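You operate a simulated robot arm through the tools that you are given. There is no shell and no other tool. Be economical: measure what you need, move in short steps, check, and stop when the job is done.

The job below is to be done with a simulated two-armed robot. You get a single attempt, and the scene is never put back.

Task
Gauge the three tyres in the rack and mark the most worn one with the crayon.
Fine: gauge and crayon go back where they stood. Set down upright: tread gauge, yellow crayon.

Only the result counts: the job must be done as asked and must still hold three seconds after the hand-in. Knocking over, shifting, dropping, spilling or breaking anything else fails it.

Robot
Two 7-joint arms with two-finger parallel grippers on one trunk, on a base that drives. Base frame: it is fixed to the floor where the robot stands at the start and does not move with it; the origin is under the middle of the robot, x ahead of it, y to its left, z up. Units: mm, degrees, N and s.
The left shoulder is at the start at [70, 133, 1226], the right one opposite. With the tool pointing down near the work surface each hand reaches from about 100 to 640 mm from the robot's upright axis, wherever it stands, measured 20 degrees to its own side. Places, roughly: left tyre [500, 0, 700]; middle tyre [500, -200, 700]; right tyre [500, -300, 700]. Payload 1.57 kg a hand.
Tool frame (each hand has its own): the origin (TCP) lies between the finger pads and is the grasp point; the fingertips stand 30 mm ahead of it; z points along the fingers, y is the line along which they close. Largest opening 80 mm; finger width 17, thickness 12; the body of the gripper, 40 by 82 mm, starts 80 mm behind the TCP.
Orientation is that of the tool frame in the base frame, as a unit quaternion [x, y, z, w]. With the fingers straight down and closing along the base's y, the tool's x points along the base's -x, its y along +y and its z along -z.

Tools
- The arms move only by the tool drive_tool. It takes "left_targets", "right_targets" or both (then of equal length, played together; a hand with none holds still); each is a list that holds one entry, the list of rows, each a list of 7 numbers: the shift along the tool's x, y, z in mm, then the turn, a rotation vector about the tool's x, y, z in rad, then the finger opening in mm, from 0 to 80. In form: [[[dx, dy, dz, ax, ay, az, grip], ...]]. A call has 1 to 8 rows; each row is the pose to reach, as a shift and turn from the pose commanded when the call began, along the tool's axes at that moment. Each row takes 0.2 s and may step no farther than 50 mm and 8.6 degrees from the row before; otherwise, or with a gripper value out of range, the whole call is refused. Where a pose cannot be reached the arm comes as near as it can. A force on the tool above 40 N (or 10 N above the force at the start of the call, whichever is more), or a blocked arm, ends the call early, and 0.2 s more pass. Each finger travels about 153 mm/s and halts on what it meets, pressing with about 20 N; the grip force reading is that of the motor and also rises with nothing between the fingers. The clock runs only during rows and for 0.2 s after the last one: add rows that repeat a pose to give the fingers time. It gives the time, the measured TCP pose, the force on the tool (base axes), the opening and the grip force at its end, in the units of the frame above (readings bear some noise), with the torque about the TCP (base axes, N m) and any sound that the robot's microphone picked up.
- Cameras (640 x 400 px; columns grow to the right, rows downward): "scene" is now at [125.5, -1.3, 1431.5]; the picture's right is [-0.04, -1.00, -0.00], its down [-0.77, 0.03, -0.64] and it looks along [0.64, -0.03, -0.77] (base axes); focal length 214 px, centre (320, 200). "left" rides on the left gripper at [72, 7, -122] in its tool frame; the picture's right is [-0.09, 1.00, 0.00], its down [-0.84, -0.08, -0.54] and it looks along [-0.54, -0.05, 0.84] (tool axes); focal length 238 px, centre (320, 200). "right" rides on the right gripper at [72, -7, -122] in its tool frame; the picture's right is [0.09, 1.00, 0.00], its down [-0.84, 0.08, -0.54] and it looks along [-0.54, 0.05, 0.84] (tool axes); focal length 238 px, centre (320, 200). There is no depth. A picture from a camera that has moved, and an enlarged one, comes with that camera's place and axes in the base frame and with its lens.
- snapshot(camera): a new picture of that camera. It takes no simulated time.
- raise_lower(by): slides the trunk up (or, below 0, down) by that many mm; the arms and the scene camera ride with it, the base frame stays. It gives what a move gives, with no picture.
- drive_base(legs): drives the robot by 1 to 6 legs, each [ahead, left, turn to the left] in mm, mm and degrees, along the robot's own axes; the way and the turn of a leg run together, so that a leg with both is an arc; at most 1500 mm and 180 degrees a leg. The arms and the cameras ride along, it lands a little off, and it stops where it bumps. It gives what a move gives.
- head_to(pan, tilt): turns the head with the scene camera to pan (to the left, within 86 degrees either way) and tilt (down, from -29 to 69), counted from straight ahead of the robot. It gives what a move gives.
- enlarge(camera, box): a new picture of the part [left, top, right, bottom] of that camera's present view, enlarged. It takes no simulated time.
- hand_in(): hands the job in; it is judged then, once.

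Go step by step. Nothing tells you exact positions but the pictures and the camera data: compare them with the known pose of the tool, close in by small moves and look again before you grip or let go. The budget is 120 turns and 88 pictures, counting those below and the enlarged ones. Unless the task says otherwise, let go and move clear before handing in, and close with one line.

The tools are called after "Emit:" by a JSON object that holds its "op" and its "data". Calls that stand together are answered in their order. drive_tool: Moves the arms, as the interface text tells. Its arguments: {"type":"object","properties":{"left_targets":{"type":"array","items":{"type":"array","items":{"type":"array","items":{"type":"number"}}}},"right_targets":{"type":"array","items":{"type":"array","items":{"type":"array","items":{"type":"number"}}}}},"required":[]} The other tools are called the same way: raise_lower (by) slides the trunk up or down; drive_base (legs) drives the base; head_to (pan, tilt) turns the head that bears the scene camera; snapshot (camera) takes a picture; enlarge (camera, box) takes an enlarged picture of a part of a camera's view; hand_in () hands the job in.

At the start:

```text
time_s: 0.0
left_tcp_pos: [362.5, 141.2, 1260.2]
left_ee_rot: [0.0, 1.0, 0.0, 0.0]
left_ft_force: [0.1, -1.1, 0.4]
left_wrist_torque: [0.02, -0.01, 0.02]
left_finger_gap: 80.2
left_finger_force: 0.0
right_tcp_pos: [390.1, -225.2, 1196.3]
right_ee_rot: [0.0, 1.0, 0.0, 0.0]
right_ft_force: [0.3, -0.1, -0.1]
right_wrist_torque: [0.03, -0.02, -0.02]
right_finger_gap: 80.0
right_finger_force: 0.1
trunk travel left (down, up): [-800.0, 140.0]
robot x, y, heading: [-0.1, 2.0, 0.0]
head pan, tilt: [-2.3, 50.5]
```

scene: 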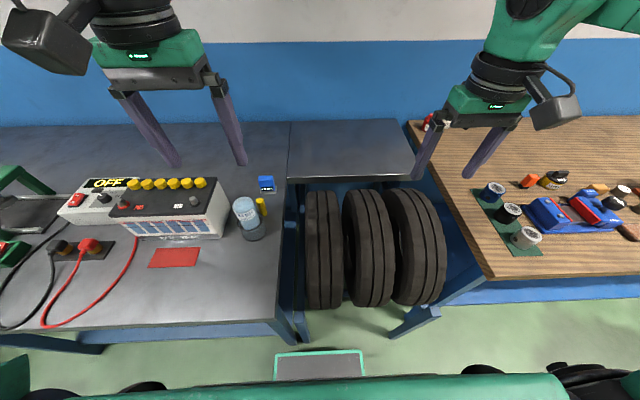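
right: 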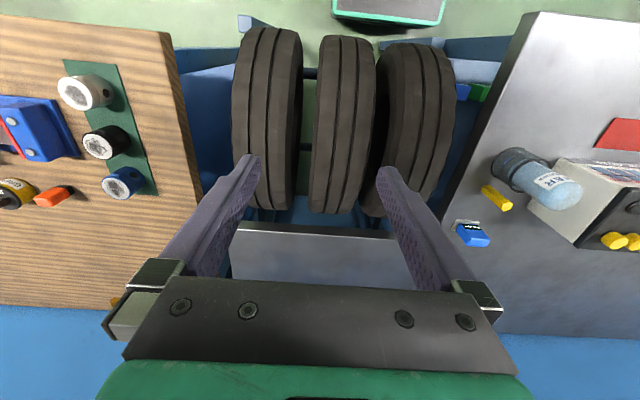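
left: 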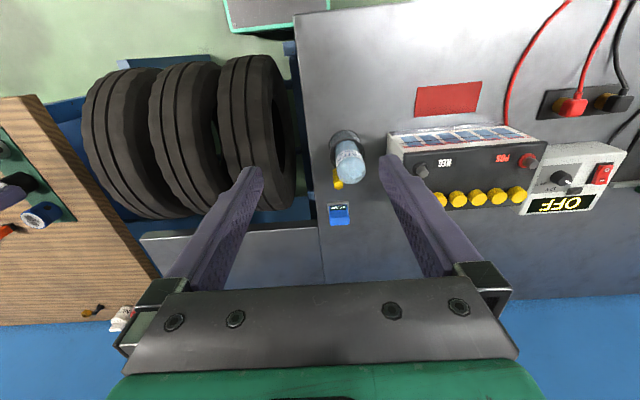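

I see three tyres in a rack, a blue item (likely the tread gauge) and a yellow crayon on the left bench. I'll look closer at both and at the tyres.

Emit:
{"op": "enlarge", "data": {"camera": "scene", "box": [220, 160, 300, 250]}}

Emit:
{"op": "enlarge", "data": {"camera": "scene", "box": [280, 170, 460, 320]}}

Emit:
{"op": "enlarge", "data": {"camera": "left", "box": [310, 110, 410, 240]}}

```text
4.44 times, centred on (260, 205) of scene
camera zoom: at [125.5, -1.3, 1431.5], right [-0.04, -1.0, 0.0], down [-0.77, 0.03, -0.64], along [0.64, -0.03, -0.77], focal length 953 px, centre (587, 178)
```

zoom: 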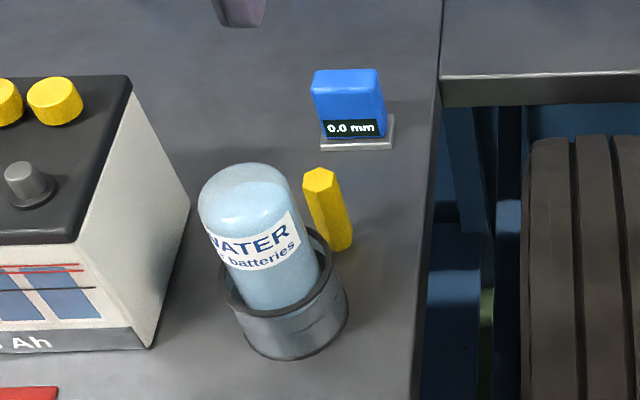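

```text
2.67 times, centred on (370, 245) of scene
camera zoom: at [125.5, -1.3, 1431.5], right [-0.04, -1.0, 0.0], down [-0.77, 0.03, -0.64], along [0.64, -0.03, -0.77], focal length 572 px, centre (187, 80)
```

zoom: 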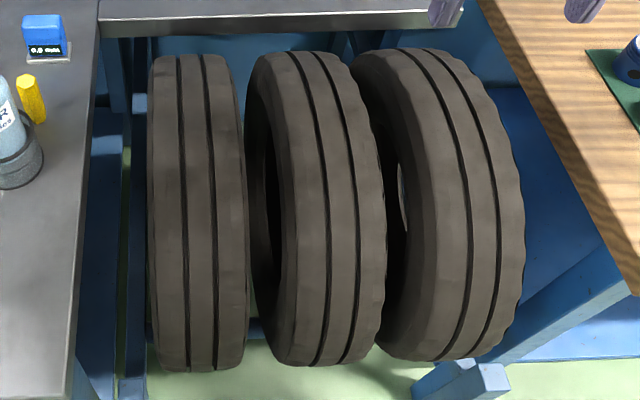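

```text
3.08 times, centred on (360, 175) of left
camera zoom: at [290.8, 148.4, 1382.6], right [0.09, 1.0, 0.0], down [0.84, -0.08, 0.54], along [0.54, -0.05, -0.84], focal length 733 px, centre (197, 277)
```

zoom: 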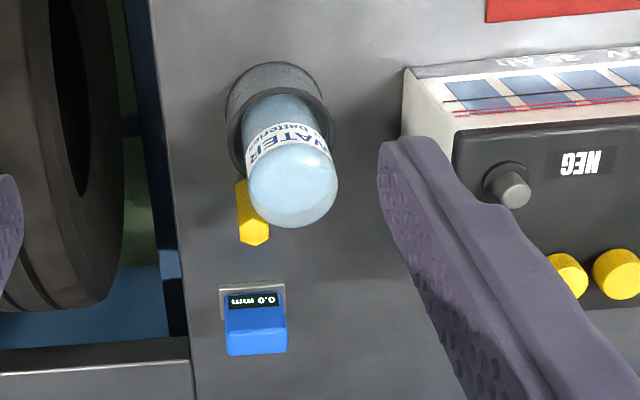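

The gauge (blue, display 0.0 mm) stands near [650, 161, 850] and the crayon near [546, 161], close to the water pot. I'll check the floor space in front of the base and get a closer tilt view before driving.

Emit:
{"op": "head_to", "data": {"pan": 0, "tilt": 69}}

Emit:
{"op": "snapshot", "data": {"camera": "scene"}}

```text
time_s: 0.8
left_tcp_pos: [362.6, 141.8, 1259.8]
left_ee_rot: [0.0, 1.0, 0.0, 0.0]
left_ft_force: [-0.4, 0.6, -0.2]
left_wrist_torque: [0.02, 0.0, 0.01]
left_finger_gap: 80.2
left_finger_force: 0.1
right_tcp_pos: [389.3, -224.6, 1195.8]
right_ee_rot: [0.0, 1.0, 0.0, 0.001]
right_ft_force: [-0.8, 0.4, 0.3]
right_wrist_torque: [0.0, 0.03, -0.02]
right_finger_gap: 79.9
right_finger_force: 0.1
trunk travel left (down, up): [-800.0, 140.0]
robot x, y, heading: [2.0, -2.2, 0.1]
head pan, tilt: [0.0, 68.8]
```

```text
81 pictures are left
camera scene: at [105.0, 1.9, 1410.2], right [0.0, -1.0, 0.0], down [-0.93, 0.0, -0.36], along [0.36, 0.0, -0.93], focal length 214 px, centre (320, 200)
```

scene: 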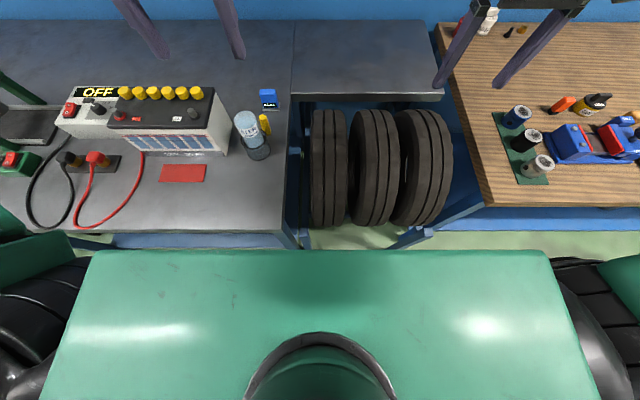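

The bench front is at about x=230, just ahead of the chest, so I'll drive a short bit forward and to the right to bring the gauge in the left hand's reach.

Emit:
{"op": "drive_base", "data": {"legs": [[50, 0, 0], [0, -80, 0]]}}

Emit:
{"op": "snapshot", "data": {"camera": "scene"}}

```text
time_s: 2.0
left_tcp_pos: [415.2, 142.6, 1258.6]
left_ee_rot: [-0.002, 1.0, -0.001, -0.003]
left_ft_force: [1.0, 0.5, -0.2]
left_wrist_torque: [0.02, 0.04, 0.04]
left_finger_gap: 79.9
left_finger_force: 0.0
right_tcp_pos: [442.9, -225.1, 1192.3]
right_ee_rot: [-0.002, 1.0, -0.001, -0.003]
right_ft_force: [0.2, 0.2, -0.1]
right_wrist_torque: [-0.01, 0.09, 0.0]
right_finger_gap: 80.2
right_finger_force: 0.1
trunk travel left (down, up): [-800.0, 140.0]
robot x, y, heading: [49.2, -0.0, 0.5]
head pan, tilt: [0.0, 68.8]
stopped in leg 2: the robot was blocked; the commanded pose is now the measured one
```

```text
80 pictures are left
camera scene: at [158.3, 1.6, 1409.6], right [0.01, -1.0, 0.0], down [-0.93, -0.01, -0.36], along [0.36, 0.0, -0.93], focal length 214 px, centre (320, 200)
```

scene: 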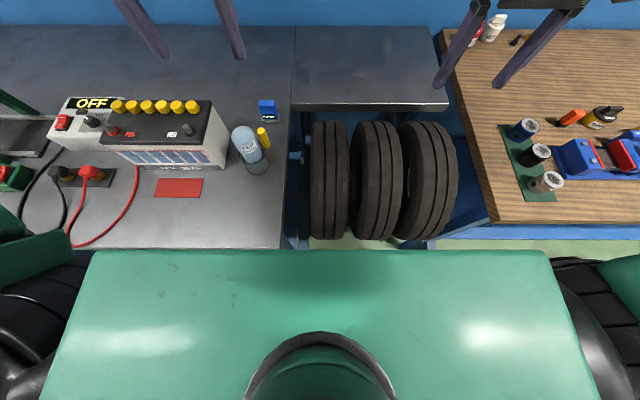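

The sideways leg was blocked at once, so the base probably touches something in front. I'll back off slightly and try the right shift from there.

Emit:
{"op": "drive_base", "data": {"legs": [[-15, 0, -0.5]]}}

Emit:
{"op": "drive_base", "data": {"legs": [[0, -60, 0]]}}

```text
time_s: 2.8
left_tcp_pos: [400.7, 140.2, 1258.7]
left_ee_rot: [0.001, 1.0, 0.001, -0.001]
left_ft_force: [-0.1, -0.7, -0.2]
left_wrist_torque: [0.02, 0.07, 0.01]
left_finger_gap: 80.1
left_finger_force: 0.1
right_tcp_pos: [424.9, -226.8, 1193.9]
right_ee_rot: [0.003, 1.0, -0.001, -0.002]
right_ft_force: [0.2, -0.7, -0.1]
right_wrist_torque: [0.01, 0.03, -0.03]
right_finger_gap: 80.2
right_finger_force: 0.0
trunk travel left (down, up): [-800.0, 140.0]
robot x, y, heading: [32.9, -2.8, -0.0]
head pan, tilt: [0.0, 68.8]
```

```text
time_s: 3.7
left_tcp_pos: [395.8, 87.0, 1260.0]
left_ee_rot: [0.0, 1.0, -0.004, 0.0]
left_ft_force: [-1.1, 1.2, 0.2]
left_wrist_torque: [-0.04, -0.02, 0.03]
left_finger_gap: 79.8
left_finger_force: 0.1
right_tcp_pos: [419.7, -279.5, 1198.1]
right_ee_rot: [0.002, 1.0, -0.003, 0.0]
right_ft_force: [-0.1, -0.1, -0.1]
right_wrist_torque: [-0.04, -0.01, 0.0]
right_finger_gap: 80.1
right_finger_force: 0.1
trunk travel left (down, up): [-800.0, 140.0]
robot x, y, heading: [32.5, -62.8, -0.1]
head pan, tilt: [0.0, 68.8]
```

Now the base is at [32, -63]. I'll bring the left hand over the bench towards the gauge for a closer look.

Emit:
{"op": "drive_tool", "data": {"left_targets": [[[-30, 13, 30, 0, 0, 0, 80], [-60, 26, 60, 0, 0, 0, 80], [-90, 40, 90, 0, 0, 0, 80], [-115, 52, 120, 0, 0, 0, 80], [-140, 64, 150, 0, 0, 0, 80], [-164, 74, 180, 0, 0, 0, 80]]]}}

Emit:
{"op": "snapshot", "data": {"camera": "left"}}

Emit:
{"op": "snapshot", "data": {"camera": "scene"}}

```text
time_s: 5.1
left_tcp_pos: [560.3, 154.7, 1080.6]
left_ee_rot: [0.001, 1.0, 0.0, -0.001]
left_ft_force: [-0.5, 1.1, 0.1]
left_wrist_torque: [0.0, 0.04, 0.03]
left_finger_gap: 79.9
left_finger_force: 0.0
right_tcp_pos: [423.2, -287.4, 1194.3]
right_ee_rot: [0.002, 1.0, -0.001, -0.001]
right_ft_force: [-0.1, -0.2, -0.4]
right_wrist_torque: [0.01, 0.01, 0.03]
right_finger_gap: 80.0
right_finger_force: 0.0
trunk travel left (down, up): [-800.0, 140.0]
robot x, y, heading: [29.6, -61.7, -0.1]
head pan, tilt: [0.0, 68.8]
```

```text
79 pictures are left
camera left: at [488.6, 161.2, 1203.1], right [0.09, 1.0, 0.0], down [0.84, -0.08, 0.54], along [0.54, -0.05, -0.84], focal length 238 px, centre (320, 200)
```

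left: 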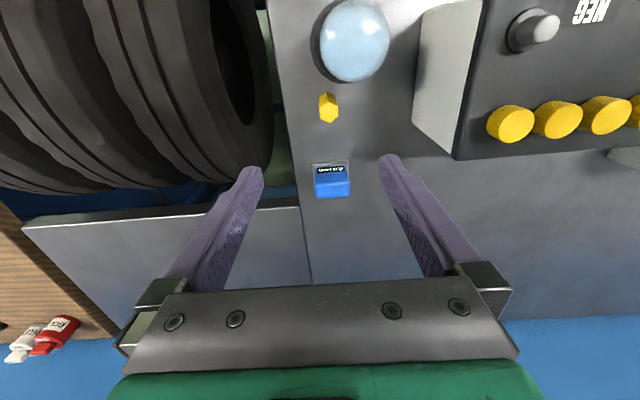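

```text
78 pictures are left
camera scene: at [138.6, -60.4, 1410.1], right [0.0, -1.0, 0.0], down [-0.93, 0.0, -0.36], along [0.36, 0.0, -0.93], focal length 214 px, centre (320, 200)
```

scene: 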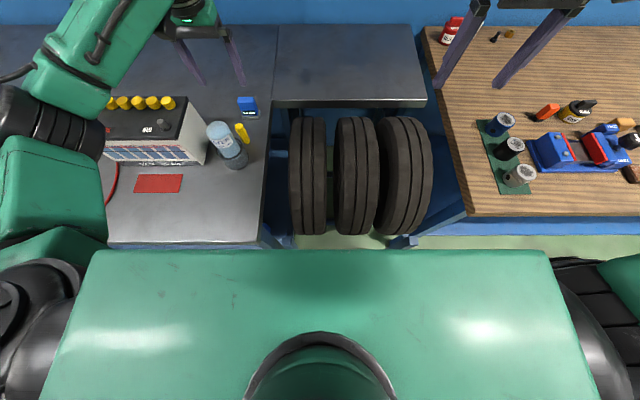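

Both objects are in view below the left hand. I'll enlarge to measure them.

Emit:
{"op": "enlarge", "data": {"camera": "left", "box": [290, 70, 390, 220]}}

Emit:
{"op": "enlarge", "data": {"camera": "scene", "box": [190, 80, 290, 180]}}

```text
2.67 times, centred on (340, 145) of left
camera zoom: at [488.6, 161.2, 1203.1], right [0.09, 1.0, 0.0], down [0.84, -0.08, 0.54], along [0.54, -0.05, -0.84], focal length 636 px, centre (267, 347)
```

zoom: 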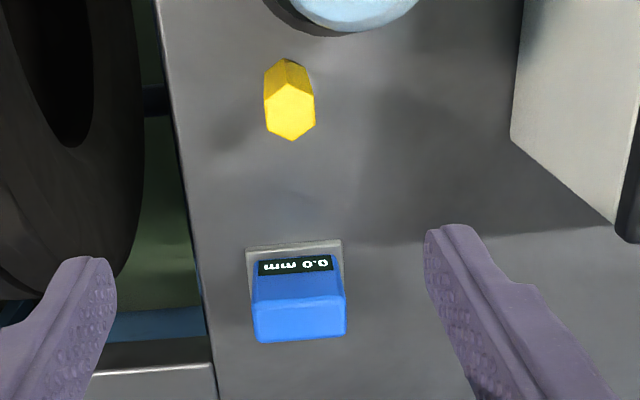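

```text
4.00 times, centred on (240, 130) of scene
camera zoom: at [138.6, -60.4, 1410.1], right [0.0, -1.0, 0.0], down [-0.93, 0.0, -0.36], along [0.36, 0.0, -0.93], focal length 858 px, centre (640, 480)
```

zoom: 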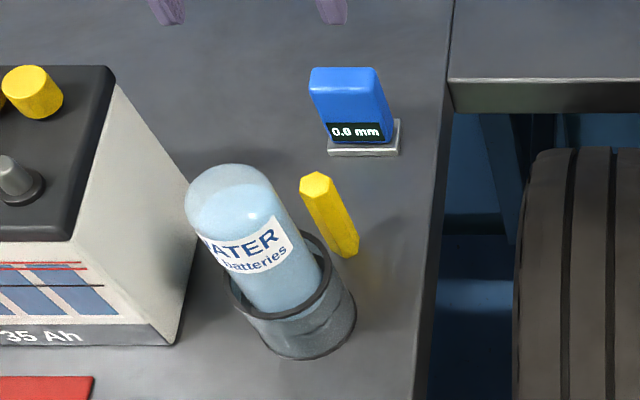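

The gauge body is about 52 wide (y) × 25 deep, at [667, 165], z 851–901, on the bench at z≈843. It is at the edge of reach, so I'll tilt the tool forward about 25° and come above it.

Emit:
{"op": "drive_tool", "data": {"left_targets": [[[-27, 4, 20, 0, -0.11, 0, 80], [-54, 6, 40, 0, -0.22, 0, 80], [-80, 8, 60, 0, -0.33, 0, 80], [-107, 10, 80, 0, -0.44, 0, 80], [-107, 10, 110, 0, -0.44, 0, 80]]]}}

Emit:
{"op": "snapshot", "data": {"camera": "left"}}

Emit:
{"op": "enlarge", "data": {"camera": "scene", "box": [190, 60, 290, 160]}}

```text
time_s: 6.3
left_tcp_pos: [667.6, 161.0, 968.0]
left_ee_rot: [0.001, 0.976, 0.0, 0.219]
left_ft_force: [-0.5, -0.1, 0.0]
left_wrist_torque: [0.01, 0.0, -0.03]
left_finger_gap: 79.8
left_finger_force: 0.0
right_tcp_pos: [421.3, -288.0, 1195.0]
right_ee_rot: [0.002, 1.0, 0.0, 0.0]
right_ft_force: [0.2, 0.0, -0.2]
right_wrist_torque: [0.02, 0.0, 0.02]
right_finger_gap: 80.1
right_finger_force: 0.1
trunk travel left (down, up): [-800.0, 140.0]
robot x, y, heading: [33.4, -64.4, -0.0]
head pan, tilt: [0.0, 68.8]
```

```text
75 pictures are left
camera left: at [549.7, 168.6, 1048.2], right [0.09, 1.0, 0.04], down [0.53, -0.08, 0.85], along [0.85, -0.05, -0.53], focal length 238 px, centre (320, 200)
```

left: 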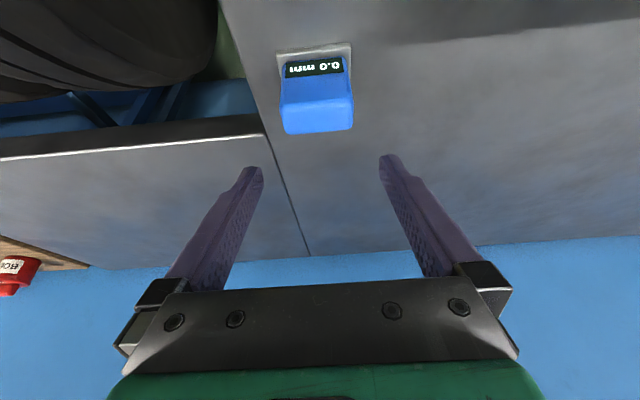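

```text
4.00 times, centred on (240, 110) of scene
camera zoom: at [137.7, -59.9, 1410.2], right [0.0, -1.0, 0.0], down [-0.93, 0.0, -0.36], along [0.36, 0.0, -0.93], focal length 858 px, centre (640, 560)
```

zoom: 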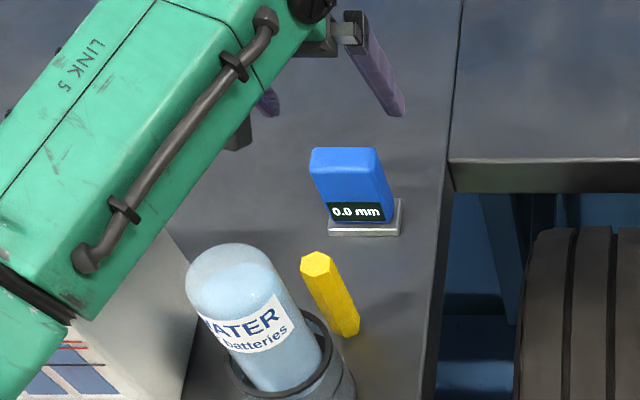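

The gauge's y measures 165 against the TCP's 161.5, so I'll shift +3.5 and lower straddling the body.

Emit:
{"op": "drive_tool", "data": {"left_targets": [[[12, 3.5, 25, 0, 0, 0, 80], [26, 3.5, 50, 0, 0, 0, 80], [38.6, 3.5, 74.6, 0, 0, 0, 80]]]}}

Emit:
{"op": "snapshot", "data": {"camera": "left"}}

Emit:
{"op": "enlarge", "data": {"camera": "scene", "box": [190, 60, 290, 160]}}

```text
time_s: 7.1
left_tcp_pos: [665.5, 165.7, 887.3]
left_ee_rot: [0.001, 0.976, 0.0, 0.218]
left_ft_force: [-0.2, -0.2, 0.3]
left_wrist_torque: [-0.01, 0.05, -0.02]
left_finger_gap: 80.2
left_finger_force: 0.1
right_tcp_pos: [421.1, -287.5, 1194.9]
right_ee_rot: [0.002, 1.0, 0.001, 0.0]
right_ft_force: [-0.4, -0.8, -0.5]
right_wrist_torque: [-0.05, -0.02, 0.0]
right_finger_gap: 80.1
right_finger_force: 0.0
trunk travel left (down, up): [-800.0, 140.0]
robot x, y, heading: [29.6, -63.4, -0.0]
head pan, tilt: [0.0, 68.8]
```

```text
73 pictures are left
camera left: at [547.1, 173.1, 966.5], right [0.09, 1.0, 0.04], down [0.53, -0.08, 0.85], along [0.85, -0.05, -0.53], focal length 238 px, centre (320, 200)
```

left: 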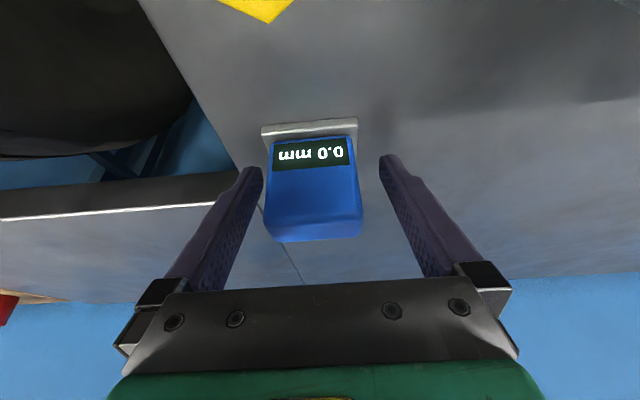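

```text
4.00 times, centred on (240, 110) of scene
camera zoom: at [137.2, -60.1, 1410.2], right [0.0, -1.0, 0.0], down [-0.93, 0.0, -0.36], along [0.36, 0.0, -0.93], focal length 858 px, centre (640, 560)
```

zoom: 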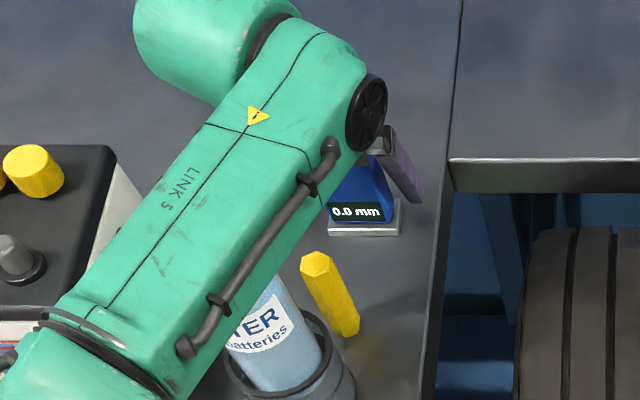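

The gauge appears ~3 mm right of the finger midline; I'll shift and grip, then read.

Emit:
{"op": "drive_tool", "data": {"left_targets": [[[0, -2.5, 0, 0, 0, 0, 80], [0, -2.5, 0, 0, 0, 0, 60], [0, -2.5, 0, 0, 0, 0, 45], [0, -2.5, 0, 0, 0, 0, 40], [0, -2.5, 0, 0, 0, 0, 40]]]}}

Emit:
{"op": "snapshot", "data": {"camera": "left"}}

```text
time_s: 8.3
left_tcp_pos: [664.7, 164.2, 888.0]
left_ee_rot: [0.001, 0.976, 0.0, 0.217]
left_ft_force: [-0.1, -0.9, 0.6]
left_wrist_torque: [-0.01, 0.01, 0.03]
left_finger_gap: 57.1
left_finger_force: 19.7
right_tcp_pos: [421.3, -287.2, 1194.8]
right_ee_rot: [0.002, 1.0, 0.0, 0.0]
right_ft_force: [-1.0, 0.0, -0.3]
right_wrist_torque: [0.03, -0.01, 0.04]
right_finger_gap: 79.9
right_finger_force: 0.0
trunk travel left (down, up): [-800.0, 140.0]
robot x, y, heading: [31.9, -61.3, -0.3]
head pan, tilt: [0.0, 68.8]
```

```text
71 pictures are left
camera left: at [547.2, 170.8, 966.6], right [0.09, 1.0, 0.04], down [0.53, -0.08, 0.85], along [0.85, -0.05, -0.53], focal length 238 px, centre (320, 200)
```

left: 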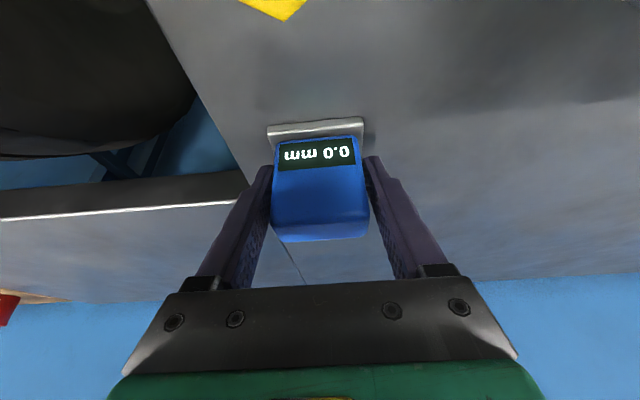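

Gripped at 57 mm. Now I lift straight up.

Emit:
{"op": "drive_tool", "data": {"left_targets": [[[-13, 0, -27, 0, 0, 0, 40], [-26, 0, -54, 0, 0, 0, 40], [-43, 0, -90, 0, 0, 0, 40], [-60, 0, -126, 0, 0, 0, 40]]]}}

Emit:
{"op": "enlarge", "data": {"camera": "scene", "box": [270, 100, 450, 250]}}

Emit:
{"op": "snapshot", "data": {"camera": "right"}}

```text
time_s: 9.3
left_tcp_pos: [662.3, 163.0, 1030.8]
left_ee_rot: [0.001, 0.976, -0.001, 0.219]
left_ft_force: [0.1, 0.5, 0.4]
left_wrist_torque: [-0.02, 0.0, -0.02]
left_finger_gap: 40.0
left_finger_force: 0.0
right_tcp_pos: [420.1, -287.0, 1194.8]
right_ee_rot: [0.001, 1.0, 0.0, 0.0]
right_ft_force: [-0.1, 0.0, 0.5]
right_wrist_torque: [-0.03, 0.02, -0.05]
right_finger_gap: 79.9
right_finger_force: 0.0
trunk travel left (down, up): [-800.0, 140.0]
robot x, y, heading: [32.6, -63.5, -0.2]
head pan, tilt: [0.0, 68.8]
```

```text
2.67 times, centred on (360, 175) of scene
camera zoom: at [136.5, -60.7, 1410.2], right [0.0, -1.0, 0.0], down [-0.93, 0.0, -0.36], along [0.36, 0.0, -0.93], focal length 572 px, centre (213, 267)
```

zoom: 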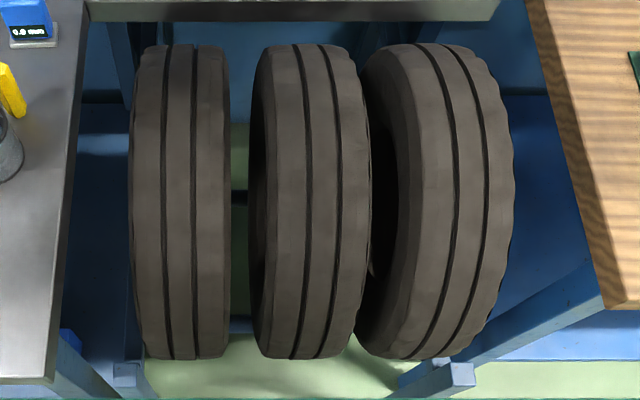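

```text
69 pictures are left
camera right: at [348.5, -295.7, 1317.9], right [-0.09, 1.0, 0.0], down [0.84, 0.07, 0.54], along [0.54, 0.05, -0.84], focal length 238 px, centre (320, 200)
```

right: 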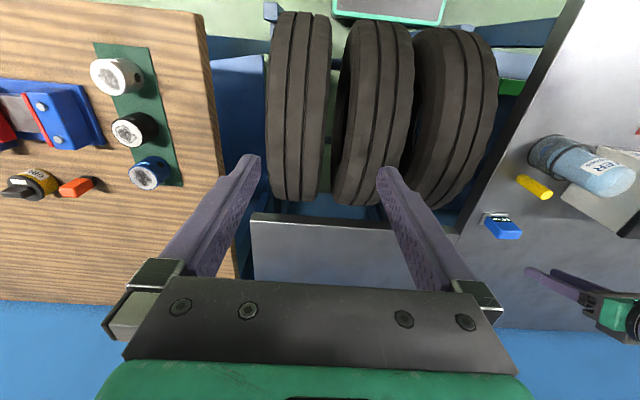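

The fingers lost the gauge — it's still on the bench. I'll check whether it stands and where.

Emit:
{"op": "enlarge", "data": {"camera": "scene", "box": [190, 80, 290, 180]}}

Emit:
{"op": "snapshot", "data": {"camera": "left"}}

```text
4.00 times, centred on (240, 130) of scene
camera zoom: at [136.5, -60.7, 1410.2], right [0.0, -1.0, 0.0], down [-0.93, 0.0, -0.36], along [0.36, 0.0, -0.93], focal length 858 px, centre (640, 480)
```

zoom: 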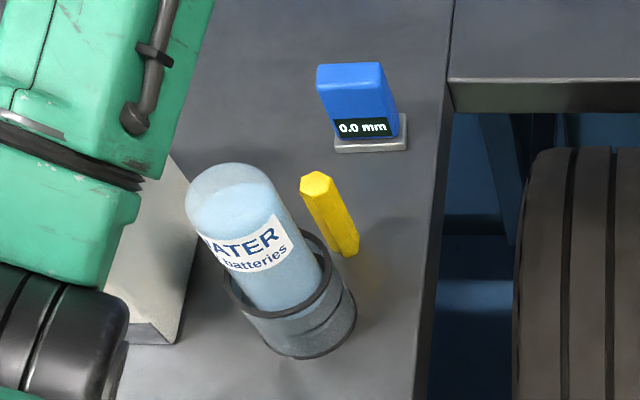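

```text
67 pictures are left
camera left: at [546.5, 170.0, 1110.6], right [0.09, 1.0, 0.04], down [0.53, -0.08, 0.85], along [0.85, -0.05, -0.53], focal length 238 px, centre (320, 200)
```

left: 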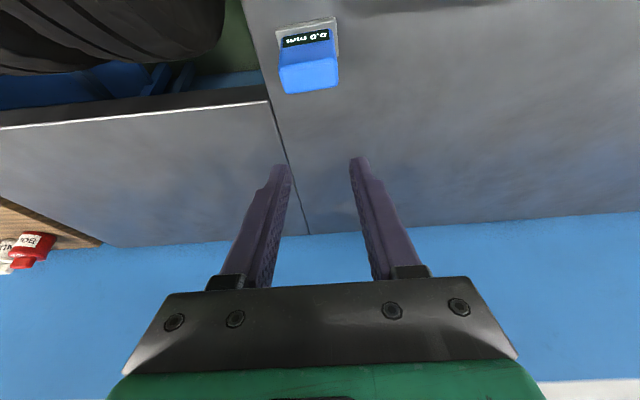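

The gauge stands but shifted about 5 mm; the fingertips probably clamped its base plate. I'll open, re-approach about 10 mm higher so the pads take the blue body only.

Emit:
{"op": "drive_tool", "data": {"left_targets": [[[0, -3, 0, 0, 0, 0, 80], [13, -3, 30, 0, 0, 0, 80], [26, -3, 60, 0, 0, 0, 80], [39, -3, 91, 0, 0, 0, 80], [52, -3, 122, 0, 0, 0, 80]]]}}

Emit:
{"op": "snapshot", "data": {"camera": "left"}}

Emit:
{"op": "enlarge", "data": {"camera": "scene", "box": [230, 85, 280, 135]}}

```text
time_s: 10.5
left_tcp_pos: [667.6, 161.9, 893.3]
left_ee_rot: [0.0, 0.976, 0.001, 0.216]
left_ft_force: [-0.5, -0.5, -0.7]
left_wrist_torque: [0.03, 0.0, 0.02]
left_finger_gap: 80.0
left_finger_force: 0.1
right_tcp_pos: [420.9, -288.4, 1195.1]
right_ee_rot: [0.002, 1.0, 0.001, -0.001]
right_ft_force: [-0.3, 0.4, 0.2]
right_wrist_torque: [0.02, 0.03, 0.03]
right_finger_gap: 79.9
right_finger_force: 0.2
trunk travel left (down, up): [-800.0, 140.0]
robot x, y, heading: [32.9, -56.6, -0.5]
head pan, tilt: [0.0, 68.8]
```

```text
66 pictures are left
camera left: at [551.5, 168.8, 973.9], right [0.09, 1.0, 0.04], down [0.53, -0.08, 0.85], along [0.85, -0.05, -0.53], focal length 238 px, centre (320, 200)
```

left: 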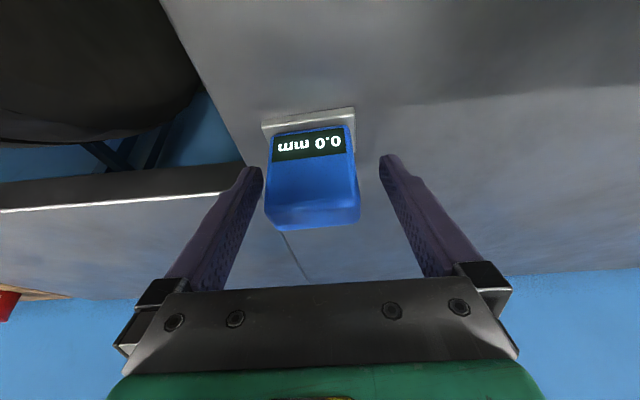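

```text
8.00 times, centred on (255, 110) of scene
camera zoom: at [137.7, -60.0, 1410.2], right [0.0, -1.0, 0.0], down [-0.93, 0.0, -0.36], along [0.36, 0.0, -0.93], focal length 1716 px, centre (840, 920)
```

zoom: 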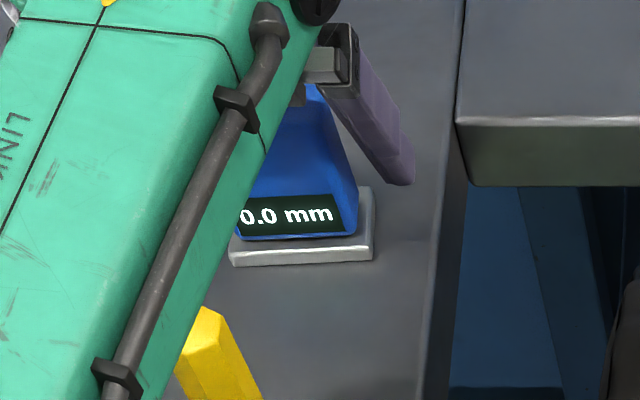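

I'll raise another 5 mm, recentre by −2 mm, close, and check the gap value.

Emit:
{"op": "drive_tool", "data": {"left_targets": [[[-2.1, -2, -4.5, 0, 0, 0, 80], [-2.1, -2, -4.5, 0, 0, 0, 65], [-2.1, -2, -4.5, 0, 0, 0, 55], [-2.1, -2, -4.5, 0, 0, 0, 40], [-2.1, -2, -4.5, 0, 0, 0, 30], [-2.1, -2, -4.5, 0, 0, 0, 20]]]}}

Emit:
{"op": "snapshot", "data": {"camera": "left"}}

```text
time_s: 11.9
left_tcp_pos: [667.2, 159.1, 899.1]
left_ee_rot: [0.001, 0.976, 0.0, 0.218]
left_ft_force: [-1.0, -0.3, -0.5]
left_wrist_torque: [0.01, 0.02, -0.02]
left_finger_gap: 50.0
left_finger_force: 20.0
right_tcp_pos: [419.5, -287.1, 1195.5]
right_ee_rot: [0.001, 1.0, 0.0, 0.0]
right_ft_force: [0.5, -0.7, -0.3]
right_wrist_torque: [-0.02, 0.01, -0.03]
right_finger_gap: 80.0
right_finger_force: 0.1
trunk travel left (down, up): [-800.0, 140.0]
robot x, y, heading: [30.5, -65.5, -0.1]
head pan, tilt: [0.0, 68.8]
```

```text
64 pictures are left
camera left: at [551.0, 166.8, 978.9], right [0.09, 1.0, 0.04], down [0.53, -0.08, 0.85], along [0.85, -0.05, -0.53], focal length 238 px, centre (320, 200)
```

left: 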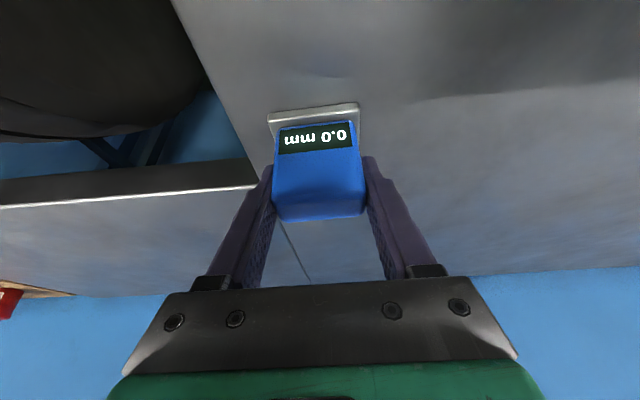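

The gap is now 50 mm: the pads are on the body. I'll lift gently and check.

Emit:
{"op": "drive_tool", "data": {"left_targets": [[[-4.3, 0, -9, 0, 0, 0, 20], [-12.8, 0, -27, 0, 0, 0, 20], [-21.4, 0, -45, 0, 0, 0, 20], [-30, 0, -63, 0, 0, 0, 20], [-38, 0, -81, 0, 0, 0, 20], [-47, 0, -99, 0, 0, 0, 20]]]}}

Emit:
{"op": "snapshot", "data": {"camera": "left"}}

Emit:
{"op": "snapshot", "data": {"camera": "right"}}

```text
time_s: 13.3
left_tcp_pos: [670.1, 157.9, 1007.2]
left_ee_rot: [0.001, 0.976, -0.001, 0.217]
left_ft_force: [-0.7, -0.1, -0.7]
left_wrist_torque: [-0.02, 0.03, -0.01]
left_finger_gap: 49.7
left_finger_force: 20.5
right_tcp_pos: [421.6, -286.9, 1196.0]
right_ee_rot: [0.002, 1.0, 0.0, 0.0]
right_ft_force: [-0.8, -0.2, 0.7]
right_wrist_torque: [0.02, 0.04, 0.02]
right_finger_gap: 80.2
right_finger_force: 0.0
trunk travel left (down, up): [-800.0, 140.0]
robot x, y, heading: [31.6, -60.8, -0.4]
head pan, tilt: [0.0, 68.8]
```

```text
63 pictures are left
camera left: at [552.4, 164.8, 1086.7], right [0.09, 1.0, 0.04], down [0.53, -0.08, 0.85], along [0.85, -0.05, -0.53], focal length 238 px, centre (320, 200)
```

left: 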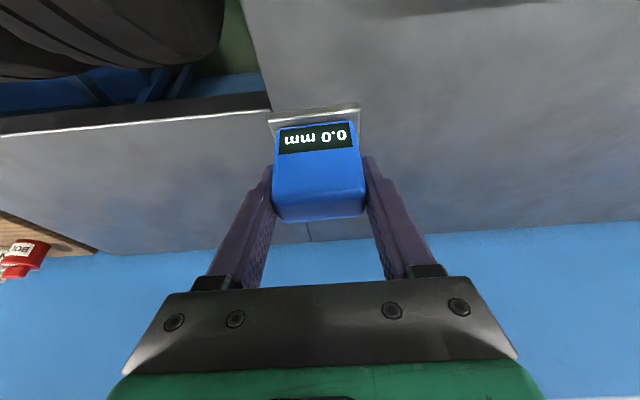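

```text
62 pictures are left
camera right: at [349.0, -295.2, 1317.9], right [-0.09, 1.0, 0.0], down [0.84, 0.07, 0.54], along [0.54, 0.05, -0.84], focal length 238 px, centre (320, 200)
```

right: 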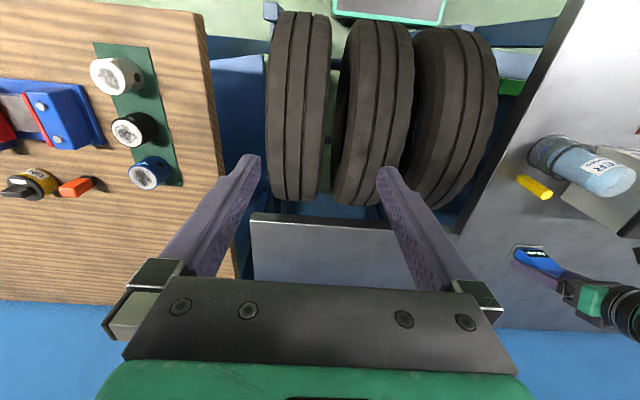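

The gauge is held. By the scene picture the crowns are near x=500, z≈907, with left-tyre grooves at y≈−8 and −42. I'll carry the gauge sideways first, then back over the left tyre.

Emit:
{"op": "drive_tool", "data": {"left_targets": [[[-5, -41, -11, 0, 0, 0, 20], [-10.7, -83, -22.6, 0, 0, 0, 20], [-10.7, -125, -22.6, 0, 0, 0, 20], [-10.7, -166, -22.6, 0, 0, 0, 20], [28, -166, -41, 0, 0, 0, 20], [66, -166, -59, 0, 0, 0, 20], [105, -166, -77, 0, 0, 0, 20], [143, -166, -95, 0, 0, 0, 20]]]}}

Emit:
{"op": "snapshot", "data": {"camera": "left"}}

Emit:
{"op": "snapshot", "data": {"camera": "scene"}}

Emit:
{"op": "enlarge", "data": {"camera": "right", "box": [250, 0, 570, 230]}}

```text
time_s: 15.3
left_tcp_pos: [530.3, 32.3, 1073.3]
left_ee_rot: [-0.017, 0.959, 0.055, 0.279]
left_ft_force: [-1.2, 0.4, -0.3]
left_wrist_torque: [-0.05, 0.0, -0.03]
left_finger_gap: 49.9
left_finger_force: 20.4
right_tcp_pos: [421.0, -287.4, 1194.9]
right_ee_rot: [0.001, 1.0, 0.0, 0.0]
right_ft_force: [-0.7, -0.3, -0.2]
right_wrist_torque: [-0.03, 0.01, -0.02]
right_finger_gap: 79.8
right_finger_force: 0.1
trunk travel left (down, up): [-800.0, 140.0]
robot x, y, heading: [32.6, -60.6, -0.3]
head pan, tilt: [0.0, 68.8]
stopped in row 8 (left hand): the arm was blocked; the commanded pose is now the measured one
```

```text
61 pictures are left
camera left: at [403.1, 25.3, 1137.7], right [0.01, 0.99, 0.14], down [0.42, -0.14, 0.9], along [0.91, 0.05, -0.42], focal length 238 px, centre (320, 200)
```

left: 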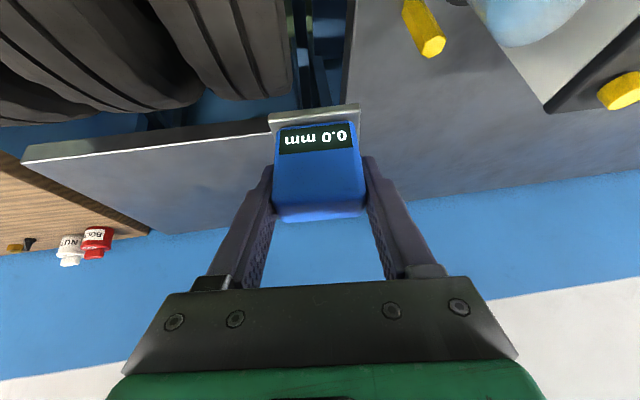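

```text
60 pictures are left
camera scene: at [137.9, -59.7, 1410.1], right [0.0, -1.0, 0.0], down [-0.93, 0.0, -0.36], along [0.36, 0.0, -0.93], focal length 214 px, centre (320, 200)
```

scene: 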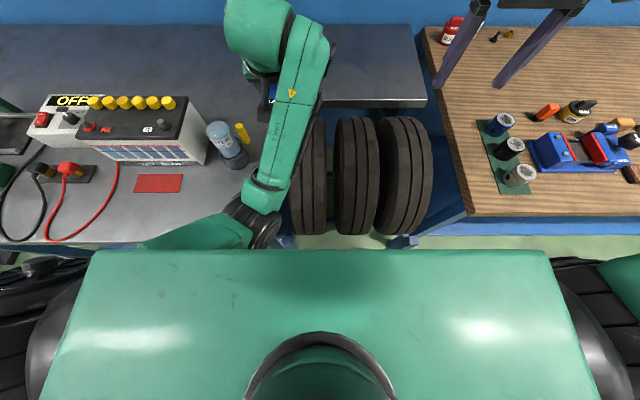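

```text
1.74 times, centred on (410, 115) of right
camera zoom: at [349.8, -294.7, 1317.9], right [-0.09, 1.0, 0.0], down [0.84, 0.07, 0.54], along [0.54, 0.05, -0.84], focal length 414 px, centre (164, 348)
```

zoom: 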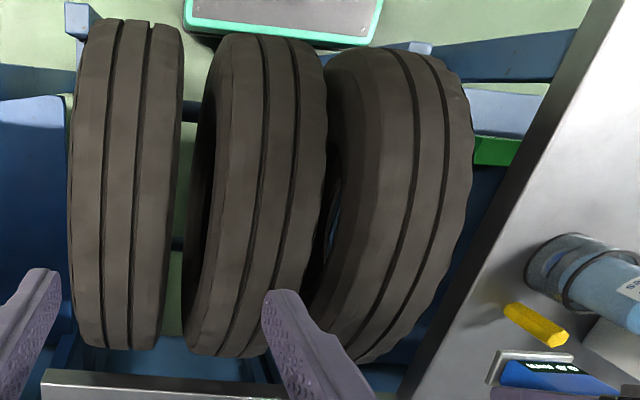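

The tilted wrist folded the arm against a limit. I'll untilt the tool to vertical here, which moves the wrist outward.

Emit:
{"op": "drive_tool", "data": {"left_targets": [[[0, 0, 0, 0.028, 0.141, 0.008, 20], [0, 0, 0, 0.055, 0.283, 0.017, 20], [0, 0, 0, 0.083, 0.424, 0.025, 20], [0, 0, 0, 0.111, 0.566, 0.034, 20]]]}}

Emit:
{"op": "snapshot", "data": {"camera": "left"}}

```text
time_s: 15.8
left_tcp_pos: [548.9, 83.7, 1043.3]
left_ee_rot: [-0.034, 0.975, 0.099, 0.195]
left_ft_force: [0.8, 0.4, 0.1]
left_wrist_torque: [0.02, -0.02, -0.03]
left_finger_gap: 49.6
left_finger_force: 19.6
left hand out of reach, approached as far as the arm can: row 1, 2
right_tcp_pos: [423.8, -286.8, 1195.2]
right_ee_rot: [0.002, 1.0, 0.0, 0.0]
right_ft_force: [0.1, 0.8, 0.2]
right_wrist_torque: [-0.03, -0.02, -0.02]
right_finger_gap: 79.9
right_finger_force: 0.1
trunk travel left (down, up): [-800.0, 140.0]
robot x, y, heading: [33.2, -59.3, -0.2]
head pan, tilt: [0.0, 68.8]
stopped in row 2 (left hand): the arm was blocked; the commanded pose is now the measured one
```

```text
58 pictures are left
camera left: at [436.5, 63.3, 1127.1], right [-0.02, 0.98, 0.21], down [0.58, -0.16, 0.8], along [0.82, 0.14, -0.56], focal length 238 px, centre (320, 200)
```

left: 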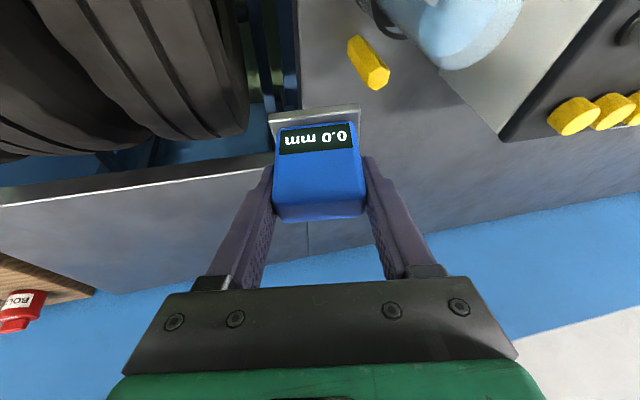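

The arm is near a bad fold. I'll move forward and right, away from it, and then untilt.

Emit:
{"op": "drive_tool", "data": {"left_targets": [[[-31, -14, -1, 0, 0, 0, 20], [-62, -29, -1, 0, 0, 0, 20], [-93, -43, -2, 0, 0, 0, 20], [-93, -43, -2, 0.05, 0.098, 0.017, 20], [-93, -43, -2, 0.1, 0.197, 0.035, 20], [-93, -43, -2, 0.15, 0.295, 0.052, 20], [-93, -43, -2, 0.2, 0.393, 0.069, 20]]]}}

Emit:
{"op": "snapshot", "data": {"camera": "scene"}}

```text
time_s: 17.4
left_tcp_pos: [637.0, 35.7, 1076.0]
left_ee_rot: [0.01, 1.0, 0.007, 0.019]
left_ft_force: [-1.6, -0.6, -0.8]
left_wrist_torque: [0.0, -0.02, -0.03]
left_finger_gap: 49.6
left_finger_force: 19.6
left hand out of reach, approached as far as the arm can: row 7
right_tcp_pos: [421.2, -287.6, 1196.0]
right_ee_rot: [0.001, 1.0, 0.0, 0.0]
right_ft_force: [-0.2, -0.4, 0.2]
right_wrist_torque: [0.03, -0.01, -0.02]
right_finger_gap: 79.8
right_finger_force: 0.1
trunk travel left (down, up): [-800.0, 140.0]
robot x, y, heading: [34.3, -59.1, 0.1]
head pan, tilt: [0.0, 68.8]
```

```text
57 pictures are left
camera scene: at [137.1, -59.8, 1410.2], right [0.0, -1.0, 0.0], down [-0.93, 0.0, -0.36], along [0.36, 0.0, -0.93], focal length 214 px, centre (320, 200)
```

scene: 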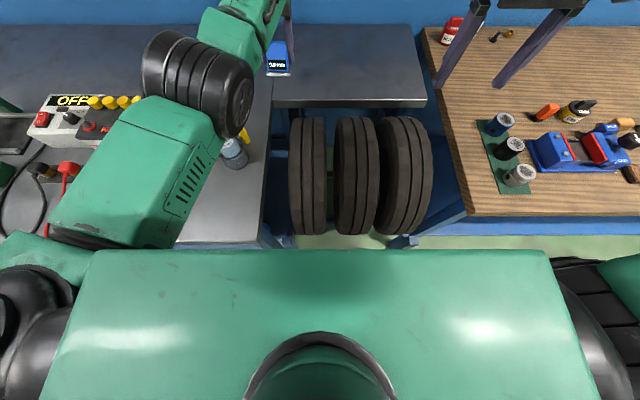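

The tool is vertical again. I'll now bring the gauge over the left tyre's crown.

Emit:
{"op": "drive_tool", "data": {"left_targets": [[[35, -12, 12, 0.014, 0.038, -0.02, 20], [70, -24, 24, 0.014, 0.038, -0.02, 20], [105, -36, 36, 0.014, 0.038, -0.02, 20], [137, -46, 46, 0.014, 0.038, -0.02, 20]]]}}

Emit:
{"op": "snapshot", "data": {"camera": "scene"}}

Emit:
{"op": "snapshot", "data": {"camera": "left"}}

```text
time_s: 18.4
left_tcp_pos: [571.9, -4.5, 990.5]
left_ee_rot: [-0.014, 1.0, -0.007, -0.016]
left_ft_force: [0.8, -0.4, 0.1]
left_wrist_torque: [0.03, -0.02, -0.01]
left_finger_gap: 49.3
left_finger_force: 20.0
left hand out of reach, approached as far as the arm can: row 2, 3, 4
right_tcp_pos: [420.7, -287.7, 1195.3]
right_ee_rot: [0.001, 1.0, 0.0, 0.001]
right_ft_force: [-0.9, 0.2, -0.3]
right_wrist_torque: [0.01, 0.01, 0.02]
right_finger_gap: 80.1
right_finger_force: 0.1
trunk travel left (down, up): [-800.0, 140.0]
robot x, y, heading: [31.9, -59.2, 0.1]
head pan, tilt: [0.0, 68.8]
```

```text
56 pictures are left
camera scene: at [136.6, -60.1, 1410.3], right [0.0, -1.0, 0.0], down [-0.93, 0.0, -0.36], along [0.36, 0.0, -0.93], focal length 214 px, centre (320, 200)
```

scene: 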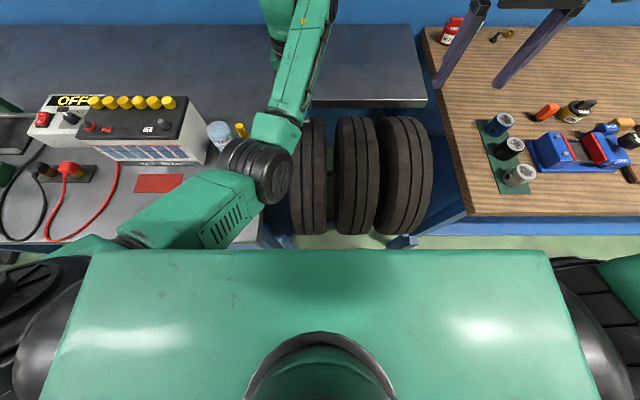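

```text
55 pictures are left
camera left: at [503.0, 1.9, 1115.9], right [0.06, 1.0, -0.02], down [0.86, -0.05, 0.52], along [0.51, -0.05, -0.86], focal length 238 px, centre (320, 200)
```

left: 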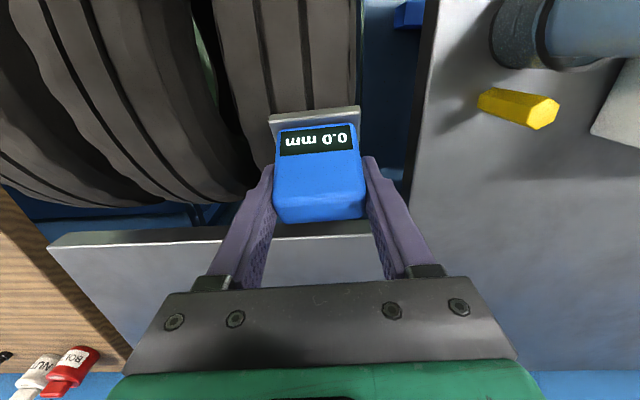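

The arm doesn't fold further in across its body. I'll raise the trunk for clearance and drive the base right, so the tyres lie to the left hand's own side.

Emit:
{"op": "raise_lower", "data": {"by": 80}}

Emit:
{"op": "drive_base", "data": {"legs": [[-30, 0, 0], [0, -180, 0]]}}

Emit:
{"op": "snapshot", "data": {"camera": "scene"}}

```text
time_s: 19.6
left_tcp_pos: [570.4, -3.5, 1067.6]
left_ee_rot: [-0.013, 1.0, -0.004, -0.019]
left_ft_force: [-0.7, -0.2, 0.1]
left_wrist_torque: [0.03, 0.0, 0.01]
left_finger_gap: 49.7
left_finger_force: 19.9
right_tcp_pos: [421.3, -287.8, 1275.4]
right_ee_rot: [0.001, 1.0, 0.0, 0.0]
right_ft_force: [-0.8, 0.0, -0.3]
right_wrist_torque: [0.02, 0.01, 0.02]
right_finger_gap: 79.9
right_finger_force: 0.1
trunk travel left (down, up): [-880.0, 60.0]
robot x, y, heading: [30.0, -58.7, -0.0]
head pan, tilt: [0.0, 68.8]
```

```text
time_s: 21.5
left_tcp_pos: [539.5, -177.6, 1069.4]
left_ee_rot: [-0.013, 1.0, -0.007, -0.019]
left_ft_force: [0.2, 0.3, -0.7]
left_wrist_torque: [-0.05, 0.01, 0.01]
left_finger_gap: 49.3
left_finger_force: 20.2
right_tcp_pos: [388.6, -459.9, 1275.9]
right_ee_rot: [0.003, 1.0, -0.002, 0.0]
right_ft_force: [-0.4, 0.0, 0.8]
right_wrist_torque: [-0.01, 0.0, -0.02]
right_finger_gap: 80.2
right_finger_force: 0.1
trunk travel left (down, up): [-880.0, 60.0]
robot x, y, heading: [2.9, -237.8, -0.1]
head pan, tilt: [0.0, 68.8]
```

```text
54 pictures are left
camera scene: at [105.4, -230.9, 1490.3], right [0.0, -1.0, 0.0], down [-0.93, 0.0, -0.36], along [0.36, 0.0, -0.93], focal length 214 px, centre (320, 200)
```

scene: 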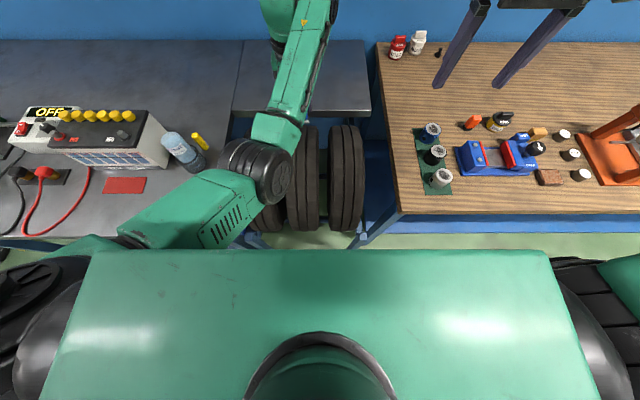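

The base moved fine. Now the left hand goes over the left tyre at height.

Emit:
{"op": "drive_tool", "data": {"left_targets": [[[10, 42, 8, -0.012, -0.038, 0.026, 20], [20, 85, 15, -0.012, -0.038, 0.026, 20], [30, 128, 22, -0.012, -0.038, 0.026, 20], [39, 170, 30, -0.012, -0.038, 0.026, 20]]]}}

Emit:
{"op": "snapshot", "data": {"camera": "left"}}

Emit:
{"op": "snapshot", "data": {"camera": "scene"}}

```text
time_s: 22.5
left_tcp_pos: [493.6, -1.3, 1037.5]
left_ee_rot: [-0.004, 1.0, 0.008, 0.0]
left_ft_force: [0.1, -0.1, -1.1]
left_wrist_torque: [-0.01, -0.02, -0.01]
left_finger_gap: 49.5
left_finger_force: 20.5
left hand out of reach, approached as far as the arm can: row 1, 2, 3
right_tcp_pos: [389.1, -462.3, 1275.7]
right_ee_rot: [0.003, 1.0, 0.0, 0.0]
right_ft_force: [0.6, 0.0, 0.7]
right_wrist_torque: [0.0, 0.02, 0.0]
right_finger_gap: 80.1
right_finger_force: 0.0
trunk travel left (down, up): [-880.0, 60.0]
robot x, y, heading: [1.5, -237.4, -0.2]
head pan, tilt: [0.0, 68.8]
```

```text
53 pictures are left
camera left: at [420.7, 2.1, 1160.0], right [0.08, 1.0, 0.02], down [0.84, -0.08, 0.54], along [0.54, -0.03, -0.84], focal length 238 px, centre (320, 200)
```

left: 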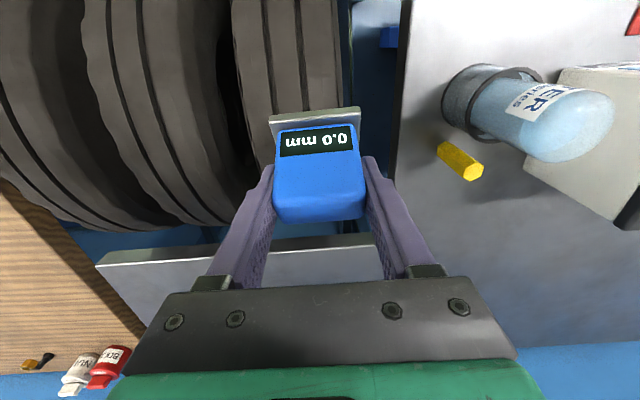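

```text
52 pictures are left
camera scene: at [105.8, -234.5, 1490.2], right [0.0, -1.0, 0.0], down [-0.93, 0.0, -0.36], along [0.36, 0.0, -0.93], focal length 214 px, centre (320, 200)
```

scene: 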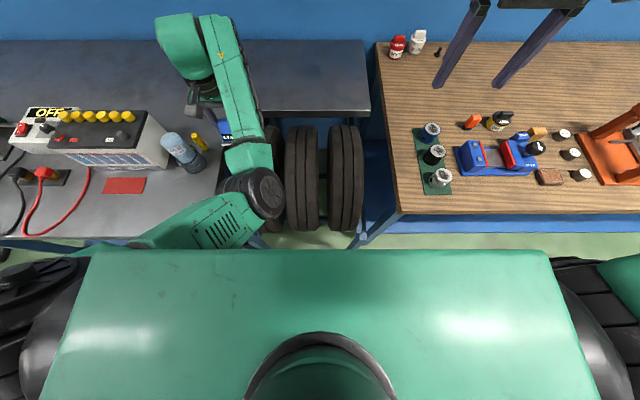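

The hand is over the left tyre; grooves measured at y≈−13 and −45. I'll align on the left groove and lower to just above contact.

Emit:
{"op": "drive_tool", "data": {"left_targets": [[[-6, -12, 20, 0, 0, 0, 20], [-6, -12, 45, 0, 0, 0, 20], [-6, -12, 60, 0, 0, 0, 20], [-6, -12, 66, 0, 0, 0, 20]]]}}

Emit:
{"op": "snapshot", "data": {"camera": "left"}}

```text
time_s: 23.5
left_tcp_pos: [505.4, -16.4, 978.5]
left_ee_rot: [-0.005, 1.0, 0.007, 0.007]
left_ft_force: [0.5, -0.5, -1.6]
left_wrist_torque: [0.01, -0.02, 0.0]
left_finger_gap: 49.3
left_finger_force: 19.5
right_tcp_pos: [388.6, -464.1, 1274.9]
right_ee_rot: [0.003, 1.0, 0.0, 0.0]
right_ft_force: [-0.6, 0.8, -1.0]
right_wrist_torque: [0.02, 0.05, -0.03]
right_finger_gap: 79.9
right_finger_force: 0.0
trunk travel left (down, up): [-880.0, 60.0]
robot x, y, heading: [1.9, -237.6, -0.3]
head pan, tilt: [0.0, 68.8]
```

```text
51 pictures are left
camera left: at [430.8, -10.9, 1099.1], right [0.08, 1.0, 0.01], down [0.83, -0.07, 0.55], along [0.55, -0.03, -0.83], focal length 238 px, centre (320, 200)
```

left: 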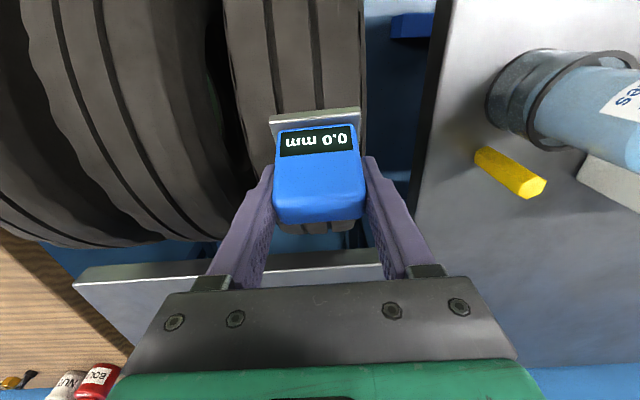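

The right groove of view lines up with the gauge centre. Lowering in 3 mm steps.

Emit:
{"op": "drive_tool", "data": {"left_targets": [[[0, 0, 3, 0, 0, 0, 20], [0, 0, 6, 0, 0, 0, 20], [0, 0, 9, 0, 0, 0, 20], [0, 0, 12, 0, 0, 0, 20], [0, 0, 14, 0, 0, 0, 20]]]}}

Emit:
{"op": "enlarge", "data": {"camera": "left", "box": [220, 80, 420, 240]}}

```text
time_s: 24.7
left_tcp_pos: [503.1, -21.7, 960.0]
left_ee_rot: [0.001, 1.0, 0.003, 0.003]
left_ft_force: [0.8, 0.0, -0.9]
left_wrist_torque: [0.03, -0.02, 0.0]
left_finger_gap: 49.5
left_finger_force: 20.0
right_tcp_pos: [389.6, -464.1, 1275.9]
right_ee_rot: [0.002, 1.0, 0.0, 0.0]
right_ft_force: [0.4, -1.0, 0.3]
right_wrist_torque: [0.0, -0.04, 0.01]
right_finger_gap: 80.1
right_finger_force: 0.1
trunk travel left (down, up): [-880.0, 60.0]
robot x, y, heading: [1.0, -238.5, -0.2]
head pan, tilt: [0.0, 68.8]
```

```text
2.50 times, centred on (320, 160) of left
camera zoom: at [430.1, -15.5, 1081.2], right [0.09, 1.0, 0.0], down [0.83, -0.08, 0.55], along [0.54, -0.05, -0.84], focal length 596 px, centre (320, 300)
```

zoom: 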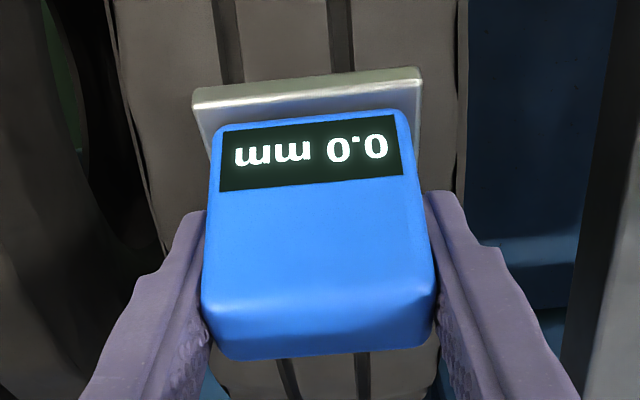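

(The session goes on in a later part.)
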